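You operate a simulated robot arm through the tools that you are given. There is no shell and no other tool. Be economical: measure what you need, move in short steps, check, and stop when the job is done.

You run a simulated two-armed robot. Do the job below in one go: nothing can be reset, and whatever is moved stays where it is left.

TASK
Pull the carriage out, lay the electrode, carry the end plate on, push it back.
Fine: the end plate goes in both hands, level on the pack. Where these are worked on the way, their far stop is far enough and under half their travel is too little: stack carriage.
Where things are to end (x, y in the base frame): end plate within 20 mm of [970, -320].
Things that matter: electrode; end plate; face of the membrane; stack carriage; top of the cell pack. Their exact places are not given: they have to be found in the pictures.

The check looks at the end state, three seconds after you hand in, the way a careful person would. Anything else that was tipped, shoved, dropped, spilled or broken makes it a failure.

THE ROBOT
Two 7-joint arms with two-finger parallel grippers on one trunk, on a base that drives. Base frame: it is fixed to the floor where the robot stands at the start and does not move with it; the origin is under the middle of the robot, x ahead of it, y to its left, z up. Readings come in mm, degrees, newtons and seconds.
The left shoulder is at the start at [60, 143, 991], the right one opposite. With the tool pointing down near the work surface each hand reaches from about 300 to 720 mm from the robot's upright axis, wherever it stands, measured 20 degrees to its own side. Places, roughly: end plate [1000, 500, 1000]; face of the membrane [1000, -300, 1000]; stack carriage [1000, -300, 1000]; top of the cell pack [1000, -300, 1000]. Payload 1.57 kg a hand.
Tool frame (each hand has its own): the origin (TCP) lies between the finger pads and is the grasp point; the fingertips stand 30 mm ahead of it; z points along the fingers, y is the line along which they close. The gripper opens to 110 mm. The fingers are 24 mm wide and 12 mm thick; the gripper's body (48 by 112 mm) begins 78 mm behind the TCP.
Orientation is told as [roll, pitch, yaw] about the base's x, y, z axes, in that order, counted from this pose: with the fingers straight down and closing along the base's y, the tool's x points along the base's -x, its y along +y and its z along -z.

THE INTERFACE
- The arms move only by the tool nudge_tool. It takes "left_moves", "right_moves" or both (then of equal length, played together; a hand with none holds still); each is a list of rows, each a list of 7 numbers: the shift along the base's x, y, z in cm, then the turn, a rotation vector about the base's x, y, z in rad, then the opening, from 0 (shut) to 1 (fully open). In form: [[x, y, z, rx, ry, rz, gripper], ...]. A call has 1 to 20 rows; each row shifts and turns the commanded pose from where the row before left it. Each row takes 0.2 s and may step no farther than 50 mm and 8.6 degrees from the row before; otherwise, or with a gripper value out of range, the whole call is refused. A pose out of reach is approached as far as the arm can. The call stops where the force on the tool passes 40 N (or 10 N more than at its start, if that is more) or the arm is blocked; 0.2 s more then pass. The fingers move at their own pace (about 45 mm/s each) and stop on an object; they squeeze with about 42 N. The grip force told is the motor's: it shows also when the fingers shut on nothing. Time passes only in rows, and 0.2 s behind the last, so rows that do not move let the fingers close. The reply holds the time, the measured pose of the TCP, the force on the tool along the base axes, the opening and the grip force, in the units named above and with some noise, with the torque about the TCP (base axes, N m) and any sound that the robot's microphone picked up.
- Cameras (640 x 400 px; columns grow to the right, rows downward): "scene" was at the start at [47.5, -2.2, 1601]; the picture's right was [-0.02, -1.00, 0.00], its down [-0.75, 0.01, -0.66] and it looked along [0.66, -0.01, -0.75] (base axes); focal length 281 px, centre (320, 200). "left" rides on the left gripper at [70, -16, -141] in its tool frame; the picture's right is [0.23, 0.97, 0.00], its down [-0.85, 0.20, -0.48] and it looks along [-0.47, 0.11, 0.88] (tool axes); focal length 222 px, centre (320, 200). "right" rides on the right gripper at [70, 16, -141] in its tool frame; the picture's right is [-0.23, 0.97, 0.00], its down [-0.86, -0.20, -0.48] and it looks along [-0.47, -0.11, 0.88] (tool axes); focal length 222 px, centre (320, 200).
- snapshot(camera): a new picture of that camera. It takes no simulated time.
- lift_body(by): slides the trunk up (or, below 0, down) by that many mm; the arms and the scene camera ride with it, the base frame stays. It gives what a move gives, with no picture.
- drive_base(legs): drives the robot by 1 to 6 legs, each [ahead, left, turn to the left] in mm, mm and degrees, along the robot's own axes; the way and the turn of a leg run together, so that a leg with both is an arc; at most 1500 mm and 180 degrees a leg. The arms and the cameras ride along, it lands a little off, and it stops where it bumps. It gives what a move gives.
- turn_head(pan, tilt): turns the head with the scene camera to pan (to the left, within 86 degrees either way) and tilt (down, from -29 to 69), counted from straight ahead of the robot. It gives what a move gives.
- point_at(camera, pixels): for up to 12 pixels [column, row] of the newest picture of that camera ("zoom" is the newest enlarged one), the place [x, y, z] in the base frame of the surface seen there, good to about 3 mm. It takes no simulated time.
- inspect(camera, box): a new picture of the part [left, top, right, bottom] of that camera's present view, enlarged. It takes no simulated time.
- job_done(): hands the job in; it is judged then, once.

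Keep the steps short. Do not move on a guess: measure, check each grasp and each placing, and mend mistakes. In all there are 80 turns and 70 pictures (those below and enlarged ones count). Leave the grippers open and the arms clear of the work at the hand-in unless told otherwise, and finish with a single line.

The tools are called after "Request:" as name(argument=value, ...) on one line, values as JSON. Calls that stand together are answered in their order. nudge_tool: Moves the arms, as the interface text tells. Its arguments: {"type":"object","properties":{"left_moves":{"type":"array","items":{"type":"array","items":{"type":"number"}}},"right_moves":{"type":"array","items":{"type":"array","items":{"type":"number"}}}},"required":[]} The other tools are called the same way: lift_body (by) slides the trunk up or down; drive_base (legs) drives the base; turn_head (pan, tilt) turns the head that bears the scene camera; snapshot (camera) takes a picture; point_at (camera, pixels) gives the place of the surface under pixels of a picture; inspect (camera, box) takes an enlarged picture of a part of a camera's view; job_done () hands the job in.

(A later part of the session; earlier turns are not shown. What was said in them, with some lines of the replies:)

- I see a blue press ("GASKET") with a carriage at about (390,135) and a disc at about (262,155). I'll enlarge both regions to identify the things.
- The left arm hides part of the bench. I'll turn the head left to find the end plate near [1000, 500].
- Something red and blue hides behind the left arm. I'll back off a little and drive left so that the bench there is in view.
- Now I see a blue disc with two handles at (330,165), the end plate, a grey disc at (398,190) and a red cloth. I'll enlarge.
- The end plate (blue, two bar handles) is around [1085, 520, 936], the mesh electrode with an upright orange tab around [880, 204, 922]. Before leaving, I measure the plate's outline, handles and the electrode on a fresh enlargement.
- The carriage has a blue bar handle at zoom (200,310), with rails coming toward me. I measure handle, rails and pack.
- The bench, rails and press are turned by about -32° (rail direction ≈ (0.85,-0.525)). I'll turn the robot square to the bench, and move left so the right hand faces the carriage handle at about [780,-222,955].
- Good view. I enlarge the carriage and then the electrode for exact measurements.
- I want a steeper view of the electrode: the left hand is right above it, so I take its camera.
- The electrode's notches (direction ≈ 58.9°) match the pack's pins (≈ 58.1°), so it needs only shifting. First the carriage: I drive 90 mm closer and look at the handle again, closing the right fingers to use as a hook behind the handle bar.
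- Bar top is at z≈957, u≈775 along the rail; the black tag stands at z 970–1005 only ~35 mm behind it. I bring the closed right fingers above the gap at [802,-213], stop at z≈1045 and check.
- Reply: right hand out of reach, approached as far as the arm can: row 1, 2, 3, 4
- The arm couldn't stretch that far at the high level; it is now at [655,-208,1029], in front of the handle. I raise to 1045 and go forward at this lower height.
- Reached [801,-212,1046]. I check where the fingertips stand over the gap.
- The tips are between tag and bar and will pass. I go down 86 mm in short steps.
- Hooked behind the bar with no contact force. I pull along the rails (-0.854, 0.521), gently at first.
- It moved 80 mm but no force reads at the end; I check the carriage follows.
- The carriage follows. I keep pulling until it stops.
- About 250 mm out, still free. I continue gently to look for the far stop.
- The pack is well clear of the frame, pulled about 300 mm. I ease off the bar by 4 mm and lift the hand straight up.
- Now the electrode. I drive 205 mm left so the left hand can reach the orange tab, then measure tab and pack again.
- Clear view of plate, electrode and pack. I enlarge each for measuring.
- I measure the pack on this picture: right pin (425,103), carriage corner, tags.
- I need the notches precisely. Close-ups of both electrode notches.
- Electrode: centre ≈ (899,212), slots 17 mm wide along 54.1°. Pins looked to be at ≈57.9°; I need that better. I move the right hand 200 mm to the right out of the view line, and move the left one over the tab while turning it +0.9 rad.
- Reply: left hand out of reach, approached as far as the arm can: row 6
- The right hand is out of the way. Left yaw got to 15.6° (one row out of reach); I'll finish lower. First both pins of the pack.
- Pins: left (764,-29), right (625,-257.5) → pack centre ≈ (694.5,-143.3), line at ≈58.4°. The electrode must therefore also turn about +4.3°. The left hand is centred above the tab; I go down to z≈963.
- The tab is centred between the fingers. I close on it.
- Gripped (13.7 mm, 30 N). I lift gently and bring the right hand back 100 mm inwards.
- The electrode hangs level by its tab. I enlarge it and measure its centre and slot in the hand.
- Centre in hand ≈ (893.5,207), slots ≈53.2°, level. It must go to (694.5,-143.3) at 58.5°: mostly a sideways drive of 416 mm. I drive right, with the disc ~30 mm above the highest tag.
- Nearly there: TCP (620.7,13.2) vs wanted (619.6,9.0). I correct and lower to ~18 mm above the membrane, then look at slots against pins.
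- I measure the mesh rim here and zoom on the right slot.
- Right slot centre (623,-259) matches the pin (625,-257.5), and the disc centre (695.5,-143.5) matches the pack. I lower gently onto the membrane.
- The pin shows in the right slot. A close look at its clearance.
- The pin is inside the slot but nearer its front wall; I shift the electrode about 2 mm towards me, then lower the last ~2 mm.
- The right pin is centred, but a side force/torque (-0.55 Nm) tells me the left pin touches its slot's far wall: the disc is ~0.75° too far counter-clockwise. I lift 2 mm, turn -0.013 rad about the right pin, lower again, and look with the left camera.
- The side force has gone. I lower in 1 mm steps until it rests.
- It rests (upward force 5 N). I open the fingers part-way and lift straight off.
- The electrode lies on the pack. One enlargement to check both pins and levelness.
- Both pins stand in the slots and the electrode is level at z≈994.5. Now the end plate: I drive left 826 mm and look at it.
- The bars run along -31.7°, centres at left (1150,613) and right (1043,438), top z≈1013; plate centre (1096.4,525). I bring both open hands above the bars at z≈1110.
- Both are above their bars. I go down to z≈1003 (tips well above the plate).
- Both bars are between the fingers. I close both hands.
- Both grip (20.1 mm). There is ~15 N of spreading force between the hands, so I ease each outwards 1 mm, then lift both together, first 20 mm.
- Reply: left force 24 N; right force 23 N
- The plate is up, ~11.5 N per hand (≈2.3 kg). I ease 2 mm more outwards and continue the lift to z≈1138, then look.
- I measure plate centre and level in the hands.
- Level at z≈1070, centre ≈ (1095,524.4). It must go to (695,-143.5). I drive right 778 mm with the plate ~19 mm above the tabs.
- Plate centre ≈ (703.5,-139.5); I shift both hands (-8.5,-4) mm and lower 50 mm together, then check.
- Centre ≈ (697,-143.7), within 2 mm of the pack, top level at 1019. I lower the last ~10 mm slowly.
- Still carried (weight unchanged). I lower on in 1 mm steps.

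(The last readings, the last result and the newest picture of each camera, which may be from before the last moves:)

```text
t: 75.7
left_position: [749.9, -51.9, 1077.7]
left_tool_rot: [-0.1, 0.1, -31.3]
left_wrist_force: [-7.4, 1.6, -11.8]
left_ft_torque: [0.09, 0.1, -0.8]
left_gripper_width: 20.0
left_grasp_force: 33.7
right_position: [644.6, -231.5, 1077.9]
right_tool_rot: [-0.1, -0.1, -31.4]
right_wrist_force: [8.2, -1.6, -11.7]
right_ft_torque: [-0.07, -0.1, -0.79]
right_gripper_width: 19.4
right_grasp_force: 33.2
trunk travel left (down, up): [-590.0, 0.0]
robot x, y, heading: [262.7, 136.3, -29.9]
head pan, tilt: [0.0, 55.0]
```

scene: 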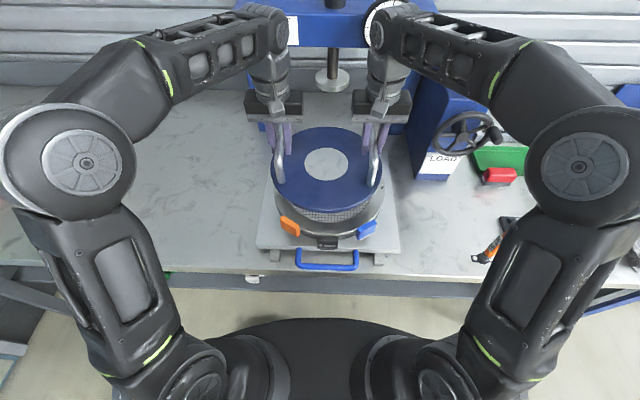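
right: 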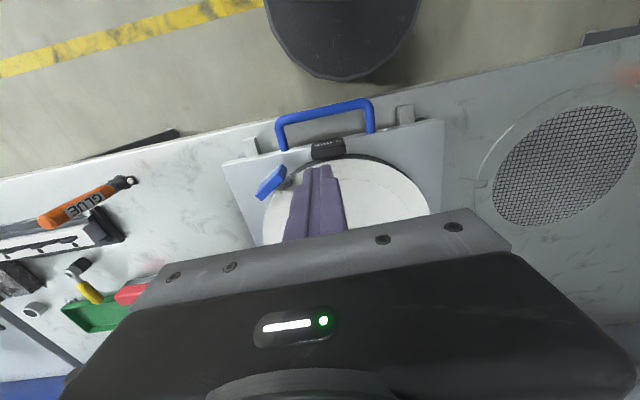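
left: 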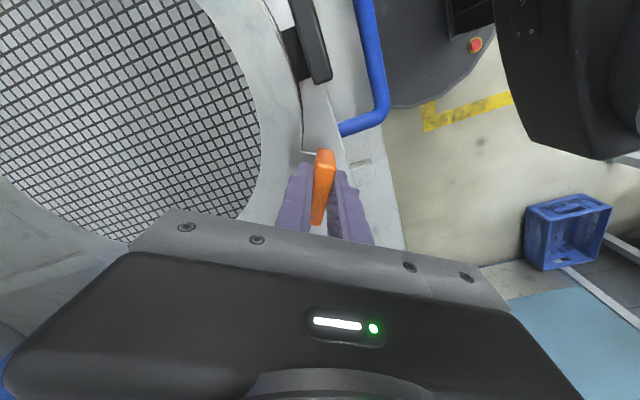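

Request:
nudge_tool(left_moves=[[0, 0, -0.1, 0, 0, 0, 0], [0, 0, -0.1, 0, 0, 0, 0], [0, 0, 0, 0, 0, 0, 0]], right_moves=[[0, 0, -0.1, 0, 0, 0, 0], [0, 0, -0.1, 0, 0, 0, 0], [0, 0, 0, 0, 0, 0, 0]])

```text
t: 76.5
left_position: [751.0, -51.8, 1075.1]
left_tool_rot: [-0.1, -0.1, -31.3]
left_wrist_force: [-4.5, 1.8, -3.1]
left_ft_torque: [0.34, 0.51, -0.78]
left_gripper_width: 19.6
left_grasp_force: 33.9
right_position: [643.8, -233.1, 1075.5]
right_tool_rot: [0.1, -0.2, -31.3]
right_wrist_force: [6.6, -3.4, -5.9]
right_ft_torque: [0.05, 0.09, -0.79]
right_gripper_width: 19.9
right_grasp_force: 33.3
trunk travel left (down, up): [-590.0, 0.0]
robot x, y, heading: [267.3, 135.4, -29.9]
head pan, tilt: [0.0, 55.0]
```

The pack now takes most of the weight. One more millimetre, then open both hands together.

Request:
nudge_tool(left_moves=[[0, 0, -0.1, 0, 0, 0, 0], [0, 0, 0, 0, 0, 0, 0], [0, 0, 0, 0, 0, 0, 0.5], [0, 0, 0, 0, 0, 0, 0.5], [0, 0, 0, 0, 0, 0, 0.5], [0, 0, 0, 0, 0, 0, 0.5], [0, 0, 2, 0, 0, 0, 0.5], [0, 0, 3, 0, 0, 0, 0.5], [0, 0, 3, 0, 0, 0, 0.5]], right_moves=[[0, 0, -0.1, 0, 0, 0, 0], [0, 0, 0, 0, 0, 0, 0], [0, 0, 0, 0, 0, 0, 0.5], [0, 0, 0, 0, 0, 0, 0.5], [0, 0, 0, 0, 0, 0, 0.5], [0, 0, 0, 0, 0, 0, 0.5], [0, 0, 2, 0, 0, 0, 0.5], [0, 0, 3, 0, 0, 0, 0.5], [0, 0, 3, 0, 0, 0, 0.5]])

Request:
inspect(camera="scene", box=[250, 115, 400, 275])

```text
t: 78.5
left_position: [748.5, -50.5, 1156.9]
left_tool_rot: [-0.1, -0.1, -31.4]
left_wrist_force: [-0.2, -0.1, -0.2]
left_ft_torque: [-0.04, -0.03, 0.01]
left_gripper_width: 54.9
left_grasp_force: 0.1
right_position: [640.9, -232.0, 1154.5]
right_tool_rot: [0.1, -0.4, -31.3]
right_wrist_force: [0.1, 0.4, -0.3]
right_ft_torque: [-0.01, 0.05, -0.02]
right_gripper_width: 54.9
right_grasp_force: 0.1
trunk travel left (down, up): [-590.0, 0.0]
robot x, y, heading: [263.5, 134.4, -30.2]
head pan, tilt: [0.0, 55.0]
```

```text
2.50 times, centred on (325, 195) of scene
```

zoom: 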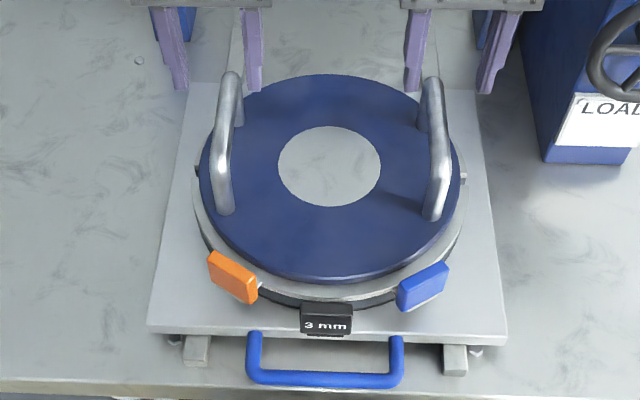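

Request:
point_at(camera="zoom", pixels=[[280, 166], [380, 166], [330, 128], [330, 204], [215, 150], [455, 170], [330, 80], [330, 270], [250, 365], [325, 378], [400, 365], [463, 180]])

```text
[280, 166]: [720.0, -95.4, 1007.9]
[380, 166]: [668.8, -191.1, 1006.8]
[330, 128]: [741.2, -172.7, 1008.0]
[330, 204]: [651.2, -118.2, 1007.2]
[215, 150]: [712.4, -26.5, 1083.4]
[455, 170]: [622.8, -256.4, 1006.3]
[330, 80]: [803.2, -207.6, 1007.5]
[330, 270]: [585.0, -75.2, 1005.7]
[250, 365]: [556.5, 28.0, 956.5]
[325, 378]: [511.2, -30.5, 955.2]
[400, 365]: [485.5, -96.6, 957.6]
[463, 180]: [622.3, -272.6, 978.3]
```

The plate sits level (z 1006–1008) and centred (695,-144). Now the push: the handle bar is at u≈452. I drive 60 mm back and 120 mm left so the right hand can get in front of the bar.

Request:
drive_base(legs=[[-60, 120, -1]])

```text
t: 79.8
left_position: [754.6, 75.6, 1157.6]
left_tool_rot: [-0.2, -0.1, -32.3]
left_wrist_force: [0.5, -0.5, 0.1]
left_ft_torque: [-0.02, -0.01, -0.03]
left_gripper_width: 55.0
left_grasp_force: 0.1
right_position: [644.4, -104.7, 1154.8]
right_tool_rot: [0.0, -0.4, -32.3]
right_wrist_force: [-0.2, 0.4, 0.6]
right_ft_torque: [0.01, -0.02, 0.02]
right_gripper_width: 55.2
right_grasp_force: 0.0
trunk travel left (down, up): [-590.0, 0.0]
robot x, y, heading: [273.5, 269.3, -31.0]
head pan, tilt: [0.0, 55.0]
```

Right hand goes back over to [481,-15], closed, then down in front of the bar to z≈1010 first.

Request:
nudge_tool(right_moves=[[-3.27, 1.8, 0, 0, 0, 0, 0], [-3.27, 1.8, 0, 0, 0, 0, 0], [-3.27, 1.8, 0, 0, 0, 0, 0], [-3.27, 1.8, 0, 0, 0, 0, 0], [-3.28, 1.81, 0, 0, 0, 0, 0], [0, 0, -4, 0, 0, 0, 0], [0, 0, -4, 0, 0, 0, 0], [0, 0, -4, 0, 0, 0, 0], [0, 0, -2.5, 0, 0, 0, 0], [0, 0, 0, 0, 0, 0, 0]])

Request:
snapshot(camera="right")

```text
t: 82.0
left_position: [755.6, 74.5, 1155.6]
left_tool_rot: [-0.1, 0.0, -32.3]
left_wrist_force: [0.9, 0.4, -0.5]
left_ft_torque: [0.03, 0.01, -0.01]
left_gripper_width: 54.7
left_grasp_force: 0.1
right_position: [481.5, -14.5, 1009.4]
right_tool_rot: [0.0, -0.3, -32.3]
right_wrist_force: [0.0, -0.5, 0.0]
right_ft_torque: [0.0, 0.02, 0.0]
right_gripper_width: 0.0
right_grasp_force: 21.3
trunk travel left (down, up): [-590.0, 0.0]
robot x, y, heading: [271.5, 265.6, -31.2]
head pan, tilt: [0.0, 55.0]
```

```text
8 pictures are left
```

right: 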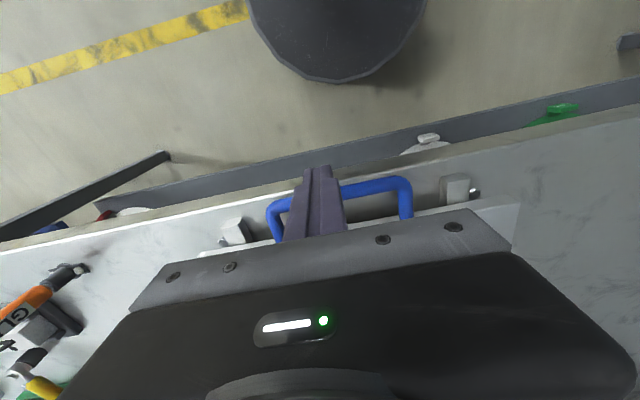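

The tips are on my side of the bar, about centred. I go down to z≈961.

Request:
nudge_tool(right_moves=[[0, 0, -2.4, 0, 0, 0, 0], [0, 0, -2.4, 0, 0, 0, 0], [0, 0, 0, 0, 0, 0, 0]])

Request:
nudge_tool(right_moves=[[0.68, -0.42, 0, 0, 0, 0, 0], [0.68, -0.42, 0, 0, 0, 0, 0], [0.68, -0.42, 0, 0, 0, 0, 0], [0.68, -0.42, 0, 0, 0, 0, 0], [0.68, -0.42, 0, 0, 0, 0, 0], [0.68, -0.42, 0, 0, 0, 0, 0]])

Request:
snapshot(camera="scene")

```text
t: 82.8
left_position: [754.8, 74.2, 1155.6]
left_tool_rot: [-0.1, 0.0, -32.4]
left_wrist_force: [0.0, 0.9, -1.2]
left_ft_torque: [-0.01, 0.0, -0.01]
left_gripper_width: 55.0
left_grasp_force: 0.0
right_position: [479.3, -16.0, 960.6]
right_tool_rot: [0.0, -0.2, -32.4]
right_wrist_force: [0.7, -0.3, -0.3]
right_ft_torque: [-0.01, 0.0, -0.01]
right_gripper_width: 0.0
right_grasp_force: 21.4
trunk travel left (down, up): [-590.0, 0.0]
robot x, y, heading: [272.7, 269.1, -31.0]
head pan, tilt: [0.0, 55.0]
```

```text
t: 84.2
left_position: [755.0, 73.5, 1155.4]
left_tool_rot: [-0.1, 0.1, -32.3]
left_wrist_force: [-0.1, -0.2, 0.1]
left_ft_torque: [-0.02, 0.02, 0.0]
left_gripper_width: 55.0
left_grasp_force: 0.0
right_position: [521.8, -41.8, 960.3]
right_tool_rot: [0.1, -0.3, -32.3]
right_wrist_force: [-0.1, 0.6, -0.4]
right_ft_torque: [-0.01, 0.01, 0.06]
right_gripper_width: 0.1
right_grasp_force: 21.5
trunk travel left (down, up): [-590.0, 0.0]
robot x, y, heading: [271.4, 266.9, -30.9]
head pan, tilt: [0.0, 55.0]
```

```text
7 pictures are left
```

scene: 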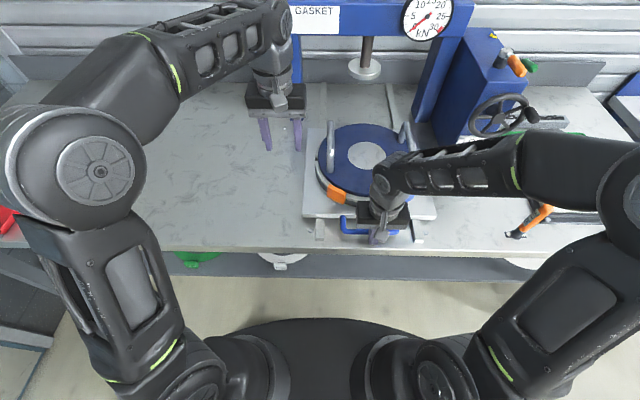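

The carriage moves with the hand. I keep pushing gently: 12 steps of 15 mm.

Request:
nudge_tool(right_moves=[[1.28, -0.78, 0, 0, 0, 0, 0], [1.28, -0.78, 0, 0, 0, 0, 0], [1.28, -0.78, 0, 0, 0, 0, 0], [1.28, -0.78, 0, 0, 0, 0, 0], [1.28, -0.78, 0, 0, 0, 0, 0], [1.28, -0.78, 0, 0, 0, 0, 0], [1.28, -0.78, 0, 0, 0, 0, 0], [1.28, -0.78, 0, 0, 0, 0, 0], [1.28, -0.78, 0, 0, 0, 0, 0], [1.28, -0.78, 0, 0, 0, 0, 0], [1.28, -0.78, 0, 0, 0, 0, 0], [1.28, -0.78, 0, 0, 0, 0, 0]])

Request:
snapshot(camera="scene")

```text
t: 86.8
left_position: [755.2, 72.9, 1155.6]
left_tool_rot: [-0.2, 0.0, -32.3]
left_wrist_force: [0.9, 0.0, 0.4]
left_ft_torque: [-0.03, -0.01, 0.02]
left_gripper_width: 55.0
left_grasp_force: 0.0
right_position: [676.6, -135.4, 961.2]
right_tool_rot: [0.0, -0.2, -32.3]
right_wrist_force: [-0.1, -0.3, 0.3]
right_ft_torque: [-0.01, 0.03, 0.01]
right_gripper_width: 0.1
right_grasp_force: 21.7
trunk travel left (down, up): [-590.0, 0.0]
robot x, y, heading: [271.7, 265.6, -31.2]
head pan, tilt: [0.0, 55.0]
```

```text
6 pictures are left
```

scene: 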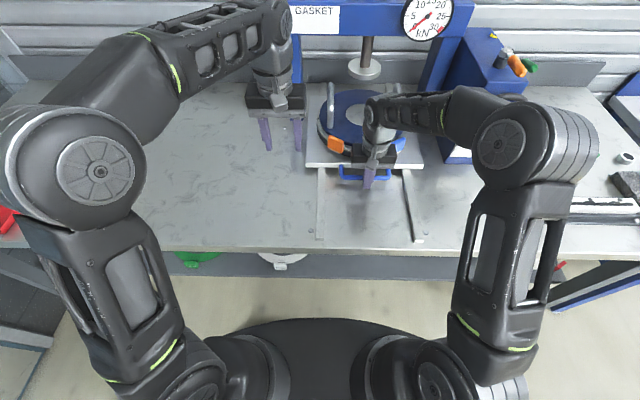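

Going well; about 108 mm to go. Continue with 10 mm steps, then 5 mm ones, watching the force.

Request:
nudge_tool(right_moves=[[0.854, -0.521, 0, 0, 0, 0, 0], [0.854, -0.521, 0, 0, 0, 0, 0], [0.854, -0.521, 0, 0, 0, 0, 0], [0.854, -0.521, 0, 0, 0, 0, 0], [0.854, -0.521, 0, 0, 0, 0, 0], [0.854, -0.521, 0, 0, 0, 0, 0], [0.854, -0.521, 0, 0, 0, 0, 0], [0.854, -0.521, 0, 0, 0, 0, 0], [0.427, -0.26, 0, 0, 0, 0, 0], [0.427, -0.26, 0, 0, 0, 0, 0]])

Request:
nudge_tool(right_moves=[[0.34, -0.208, 0, 0, 0, 0, 0], [0.34, -0.208, 0, 0, 0, 0, 0], [0.34, -0.208, 0, 0, 0, 0, 0], [0.34, -0.208, 0, 0, 0, 0, 0]])

Request:
inspect(camera="scene", box=[270, 40, 450, 200])

```text
t: 89.0
left_position: [755.3, 74.0, 1155.7]
left_tool_rot: [0.0, 0.0, -32.3]
left_wrist_force: [-0.1, -0.3, 0.3]
left_ft_torque: [0.0, 0.0, 0.03]
left_gripper_width: 54.9
left_grasp_force: 0.0
right_position: [752.2, -181.3, 961.6]
right_tool_rot: [0.0, -0.2, -32.3]
right_wrist_force: [0.4, 0.0, -0.2]
right_ft_torque: [0.02, 0.04, 0.01]
right_gripper_width: 0.0
right_grasp_force: 21.3
trunk travel left (down, up): [-590.0, 0.0]
robot x, y, heading: [271.2, 270.1, -31.5]
head pan, tilt: [0.0, 55.0]
```

```text
t: 90.0
left_position: [755.2, 74.1, 1155.4]
left_tool_rot: [-0.1, 0.0, -32.4]
left_wrist_force: [0.0, 0.6, -1.1]
left_ft_torque: [0.03, 0.01, 0.05]
left_gripper_width: 54.8
left_grasp_force: 0.1
right_position: [767.2, -190.4, 961.3]
right_tool_rot: [0.1, -0.3, -32.3]
right_wrist_force: [-1.0, -0.4, 0.4]
right_ft_torque: [0.0, -0.01, 0.0]
right_gripper_width: 0.1
right_grasp_force: 21.8
trunk travel left (down, up): [-590.0, 0.0]
robot x, y, heading: [274.0, 266.7, -31.1]
head pan, tilt: [0.0, 55.0]
```

```text
2.50 times, centred on (360, 120) of scene
```

zoom: 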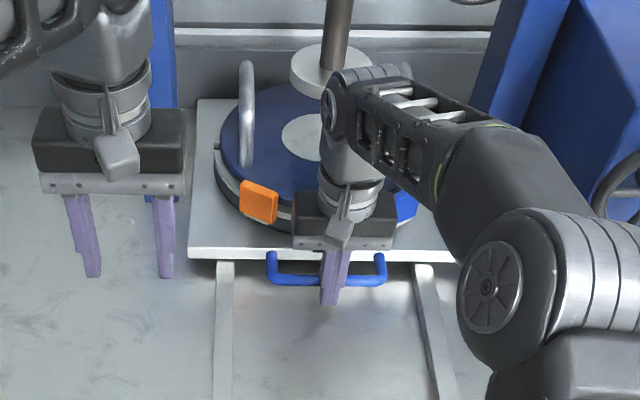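

Request:
point_at(camera="zoom", pixels=[[195, 252], [290, 279], [380, 275], [240, 255], [282, 135], [300, 158], [240, 95], [265, 180]])

Request:
nudge_tool(right_moves=[[0.25, -0.156, 0, 0, 0, 0, 0], [0.25, -0.156, 0, 0, 0, 0, 0], [0.25, -0.156, 0, 0, 0, 0, 0], [0.25, -0.156, 0, 0, 0, 0, 0]])

```text
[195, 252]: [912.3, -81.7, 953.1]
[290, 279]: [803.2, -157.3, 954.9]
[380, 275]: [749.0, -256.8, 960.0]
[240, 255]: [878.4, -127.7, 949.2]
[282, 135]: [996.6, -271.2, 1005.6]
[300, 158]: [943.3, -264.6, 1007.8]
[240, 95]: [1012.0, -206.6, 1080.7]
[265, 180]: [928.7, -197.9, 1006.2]
```

```text
t: 91.0
left_position: [751.5, 76.9, 1157.5]
left_tool_rot: [-0.2, -0.2, -32.4]
left_wrist_force: [0.8, 0.0, -0.2]
left_ft_torque: [-0.01, -0.02, 0.0]
left_gripper_width: 55.1
left_grasp_force: 0.1
right_position: [770.6, -193.2, 963.1]
right_tool_rot: [0.0, 0.1, -32.3]
right_wrist_force: [-27.4, 16.2, 2.2]
right_ft_torque: [0.6, 0.1, 0.03]
right_gripper_width: 0.0
right_grasp_force: 20.9
trunk travel left (down, up): [-590.0, 0.0]
robot x, y, heading: [272.1, 263.2, -31.2]
head pan, tilt: [0.0, 55.0]
```

32 N against the hand: the carriage is at its home stop (front edge back at (913,-83)). I back off 30 mm, lift, and open the fingers.

Request:
nudge_tool(right_moves=[[-1.28, 0.78, 0, 0, 0, 0, 0], [-2.56, 1.56, 0, 0, 0, 0, 0], [-3.4, 2.1, 0, 0, 0, 0, 0], [-3.4, 2.1, 0, 0, 0, 0, 0], [-3.4, 2.1, 0, 0, 0, 0, 0], [0, 0, 4, 0, 0, 0, 1], [0, 0, 4, 0, 0, 0, 1], [0, 0, 4, 0, 0, 0, 1], [0, 0, 4, 0, 0, 0, 1], [0, 0, 3, 0, 0, 0, 1], [0, 0, 0, 0, 0, 0, 1]], left_moves=[[0, 0, 0, 0, 0, 0, 1], [0, 0, 0, 0, 0, 0, 1], [0, 0, 0, 0, 0, 0, 1], [0, 0, 0, 0, 0, 0, 1], [0, 0, 0, 0, 0, 0, 1], [0, 0, 0, 0, 0, 0, 1], [0, 0, 0, 0, 0, 0, 1], [0, 0, 0, 0, 0, 0, 1], [0, 0, 0, 0, 0, 0, 1], [0, 0, 0, 0, 0, 0, 1], [0, 0, 0, 0, 0, 0, 1]])

Request:
drive_base(legs=[[-150, 0, 0]])

Request:
turn_head(pan=-10, tilt=40)

Request:
snapshot(camera="scene")

```text
t: 93.4
left_position: [754.7, 74.7, 1156.2]
left_tool_rot: [-0.1, -0.1, -32.4]
left_wrist_force: [0.4, -0.1, 0.2]
left_ft_torque: [0.0, -0.02, 0.0]
left_gripper_width: 110.0
left_grasp_force: 0.2
right_position: [635.5, -109.1, 1152.2]
right_tool_rot: [0.0, -0.1, -32.3]
right_wrist_force: [-0.3, -0.1, -0.3]
right_ft_torque: [0.01, 0.03, -0.01]
right_gripper_width: 110.2
right_grasp_force: 0.1
trunk travel left (down, up): [-590.0, 0.0]
robot x, y, heading: [277.0, 266.3, -30.7]
head pan, tilt: [0.0, 55.0]
```

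```text
t: 94.8
left_position: [624.5, 151.4, 1156.9]
left_tool_rot: [-0.1, 0.0, -32.6]
left_wrist_force: [-0.1, 0.5, 0.2]
left_ft_torque: [0.0, -0.03, 0.04]
left_gripper_width: 110.0
left_grasp_force: 0.1
right_position: [504.8, -31.6, 1151.7]
right_tool_rot: [0.0, -0.3, -32.5]
right_wrist_force: [-1.1, 0.3, 0.6]
right_ft_torque: [-0.01, -0.08, 0.0]
right_gripper_width: 110.0
right_grasp_force: 0.1
trunk travel left (down, up): [-590.0, 0.0]
robot x, y, heading: [145.9, 343.4, -31.4]
head pan, tilt: [0.0, 55.0]
```

```text
t: 95.6
left_position: [626.7, 150.5, 1155.5]
left_tool_rot: [-0.1, 0.0, -32.6]
left_wrist_force: [0.1, 0.4, 0.5]
left_ft_torque: [0.01, 0.0, -0.01]
left_gripper_width: 109.8
left_grasp_force: 0.0
right_position: [504.6, -33.7, 1150.2]
right_tool_rot: [-0.1, -0.2, -32.6]
right_wrist_force: [-0.2, -0.4, 0.0]
right_ft_torque: [-0.01, -0.01, -0.03]
right_gripper_width: 109.9
right_grasp_force: 0.2
trunk travel left (down, up): [-590.0, 0.0]
robot x, y, heading: [145.1, 349.0, -30.9]
head pan, tilt: [-10.0, 40.0]
```

```text
4 pictures are left
```

scene: 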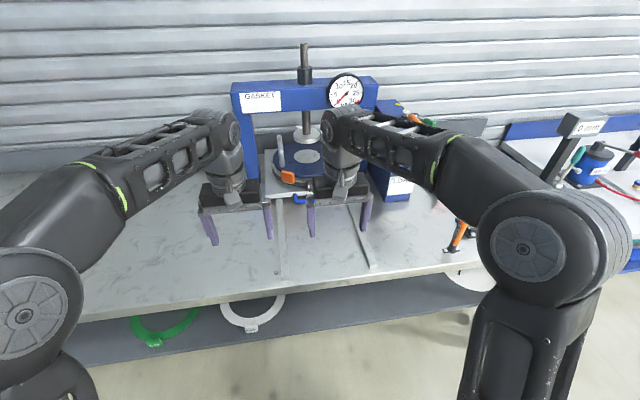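

Arms are clear. A last enlarged look at the stack and a measurement of the plate.

Request:
inspect(camera="scene", box=[255, 115, 355, 205])

```text
4.44 times, centred on (305, 160) of scene
5 turns are left
```

zoom: 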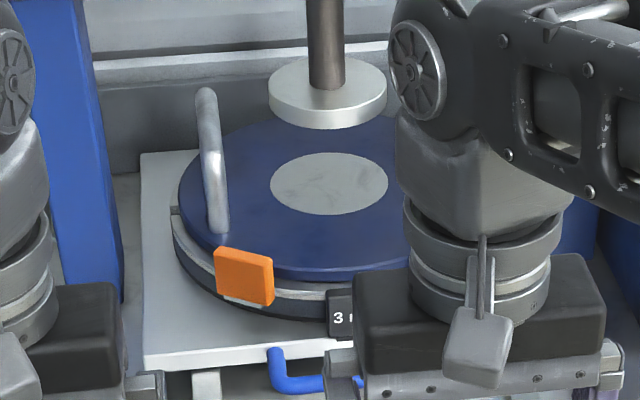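

Request:
point_at(camera="zoom", pixels=[[272, 183], [386, 183], [329, 154], [329, 213], [200, 190], [329, 275]])

```text
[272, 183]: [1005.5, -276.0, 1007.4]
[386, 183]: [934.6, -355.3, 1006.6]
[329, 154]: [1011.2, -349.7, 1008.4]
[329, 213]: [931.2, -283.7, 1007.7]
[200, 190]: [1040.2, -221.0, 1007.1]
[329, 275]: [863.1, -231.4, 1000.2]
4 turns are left
```

The plate's centre is about (970.5,-316), level at z≈1007, under the ram, and the carriage is home. I hand in.

Request:
job_done()

```text
The job is handed in.
```

The electrode is on the membrane with both pins in its slots, the end plate sits level on the pack at about [970, -316], the carriage is back at its home stop, and I've handed the job in.
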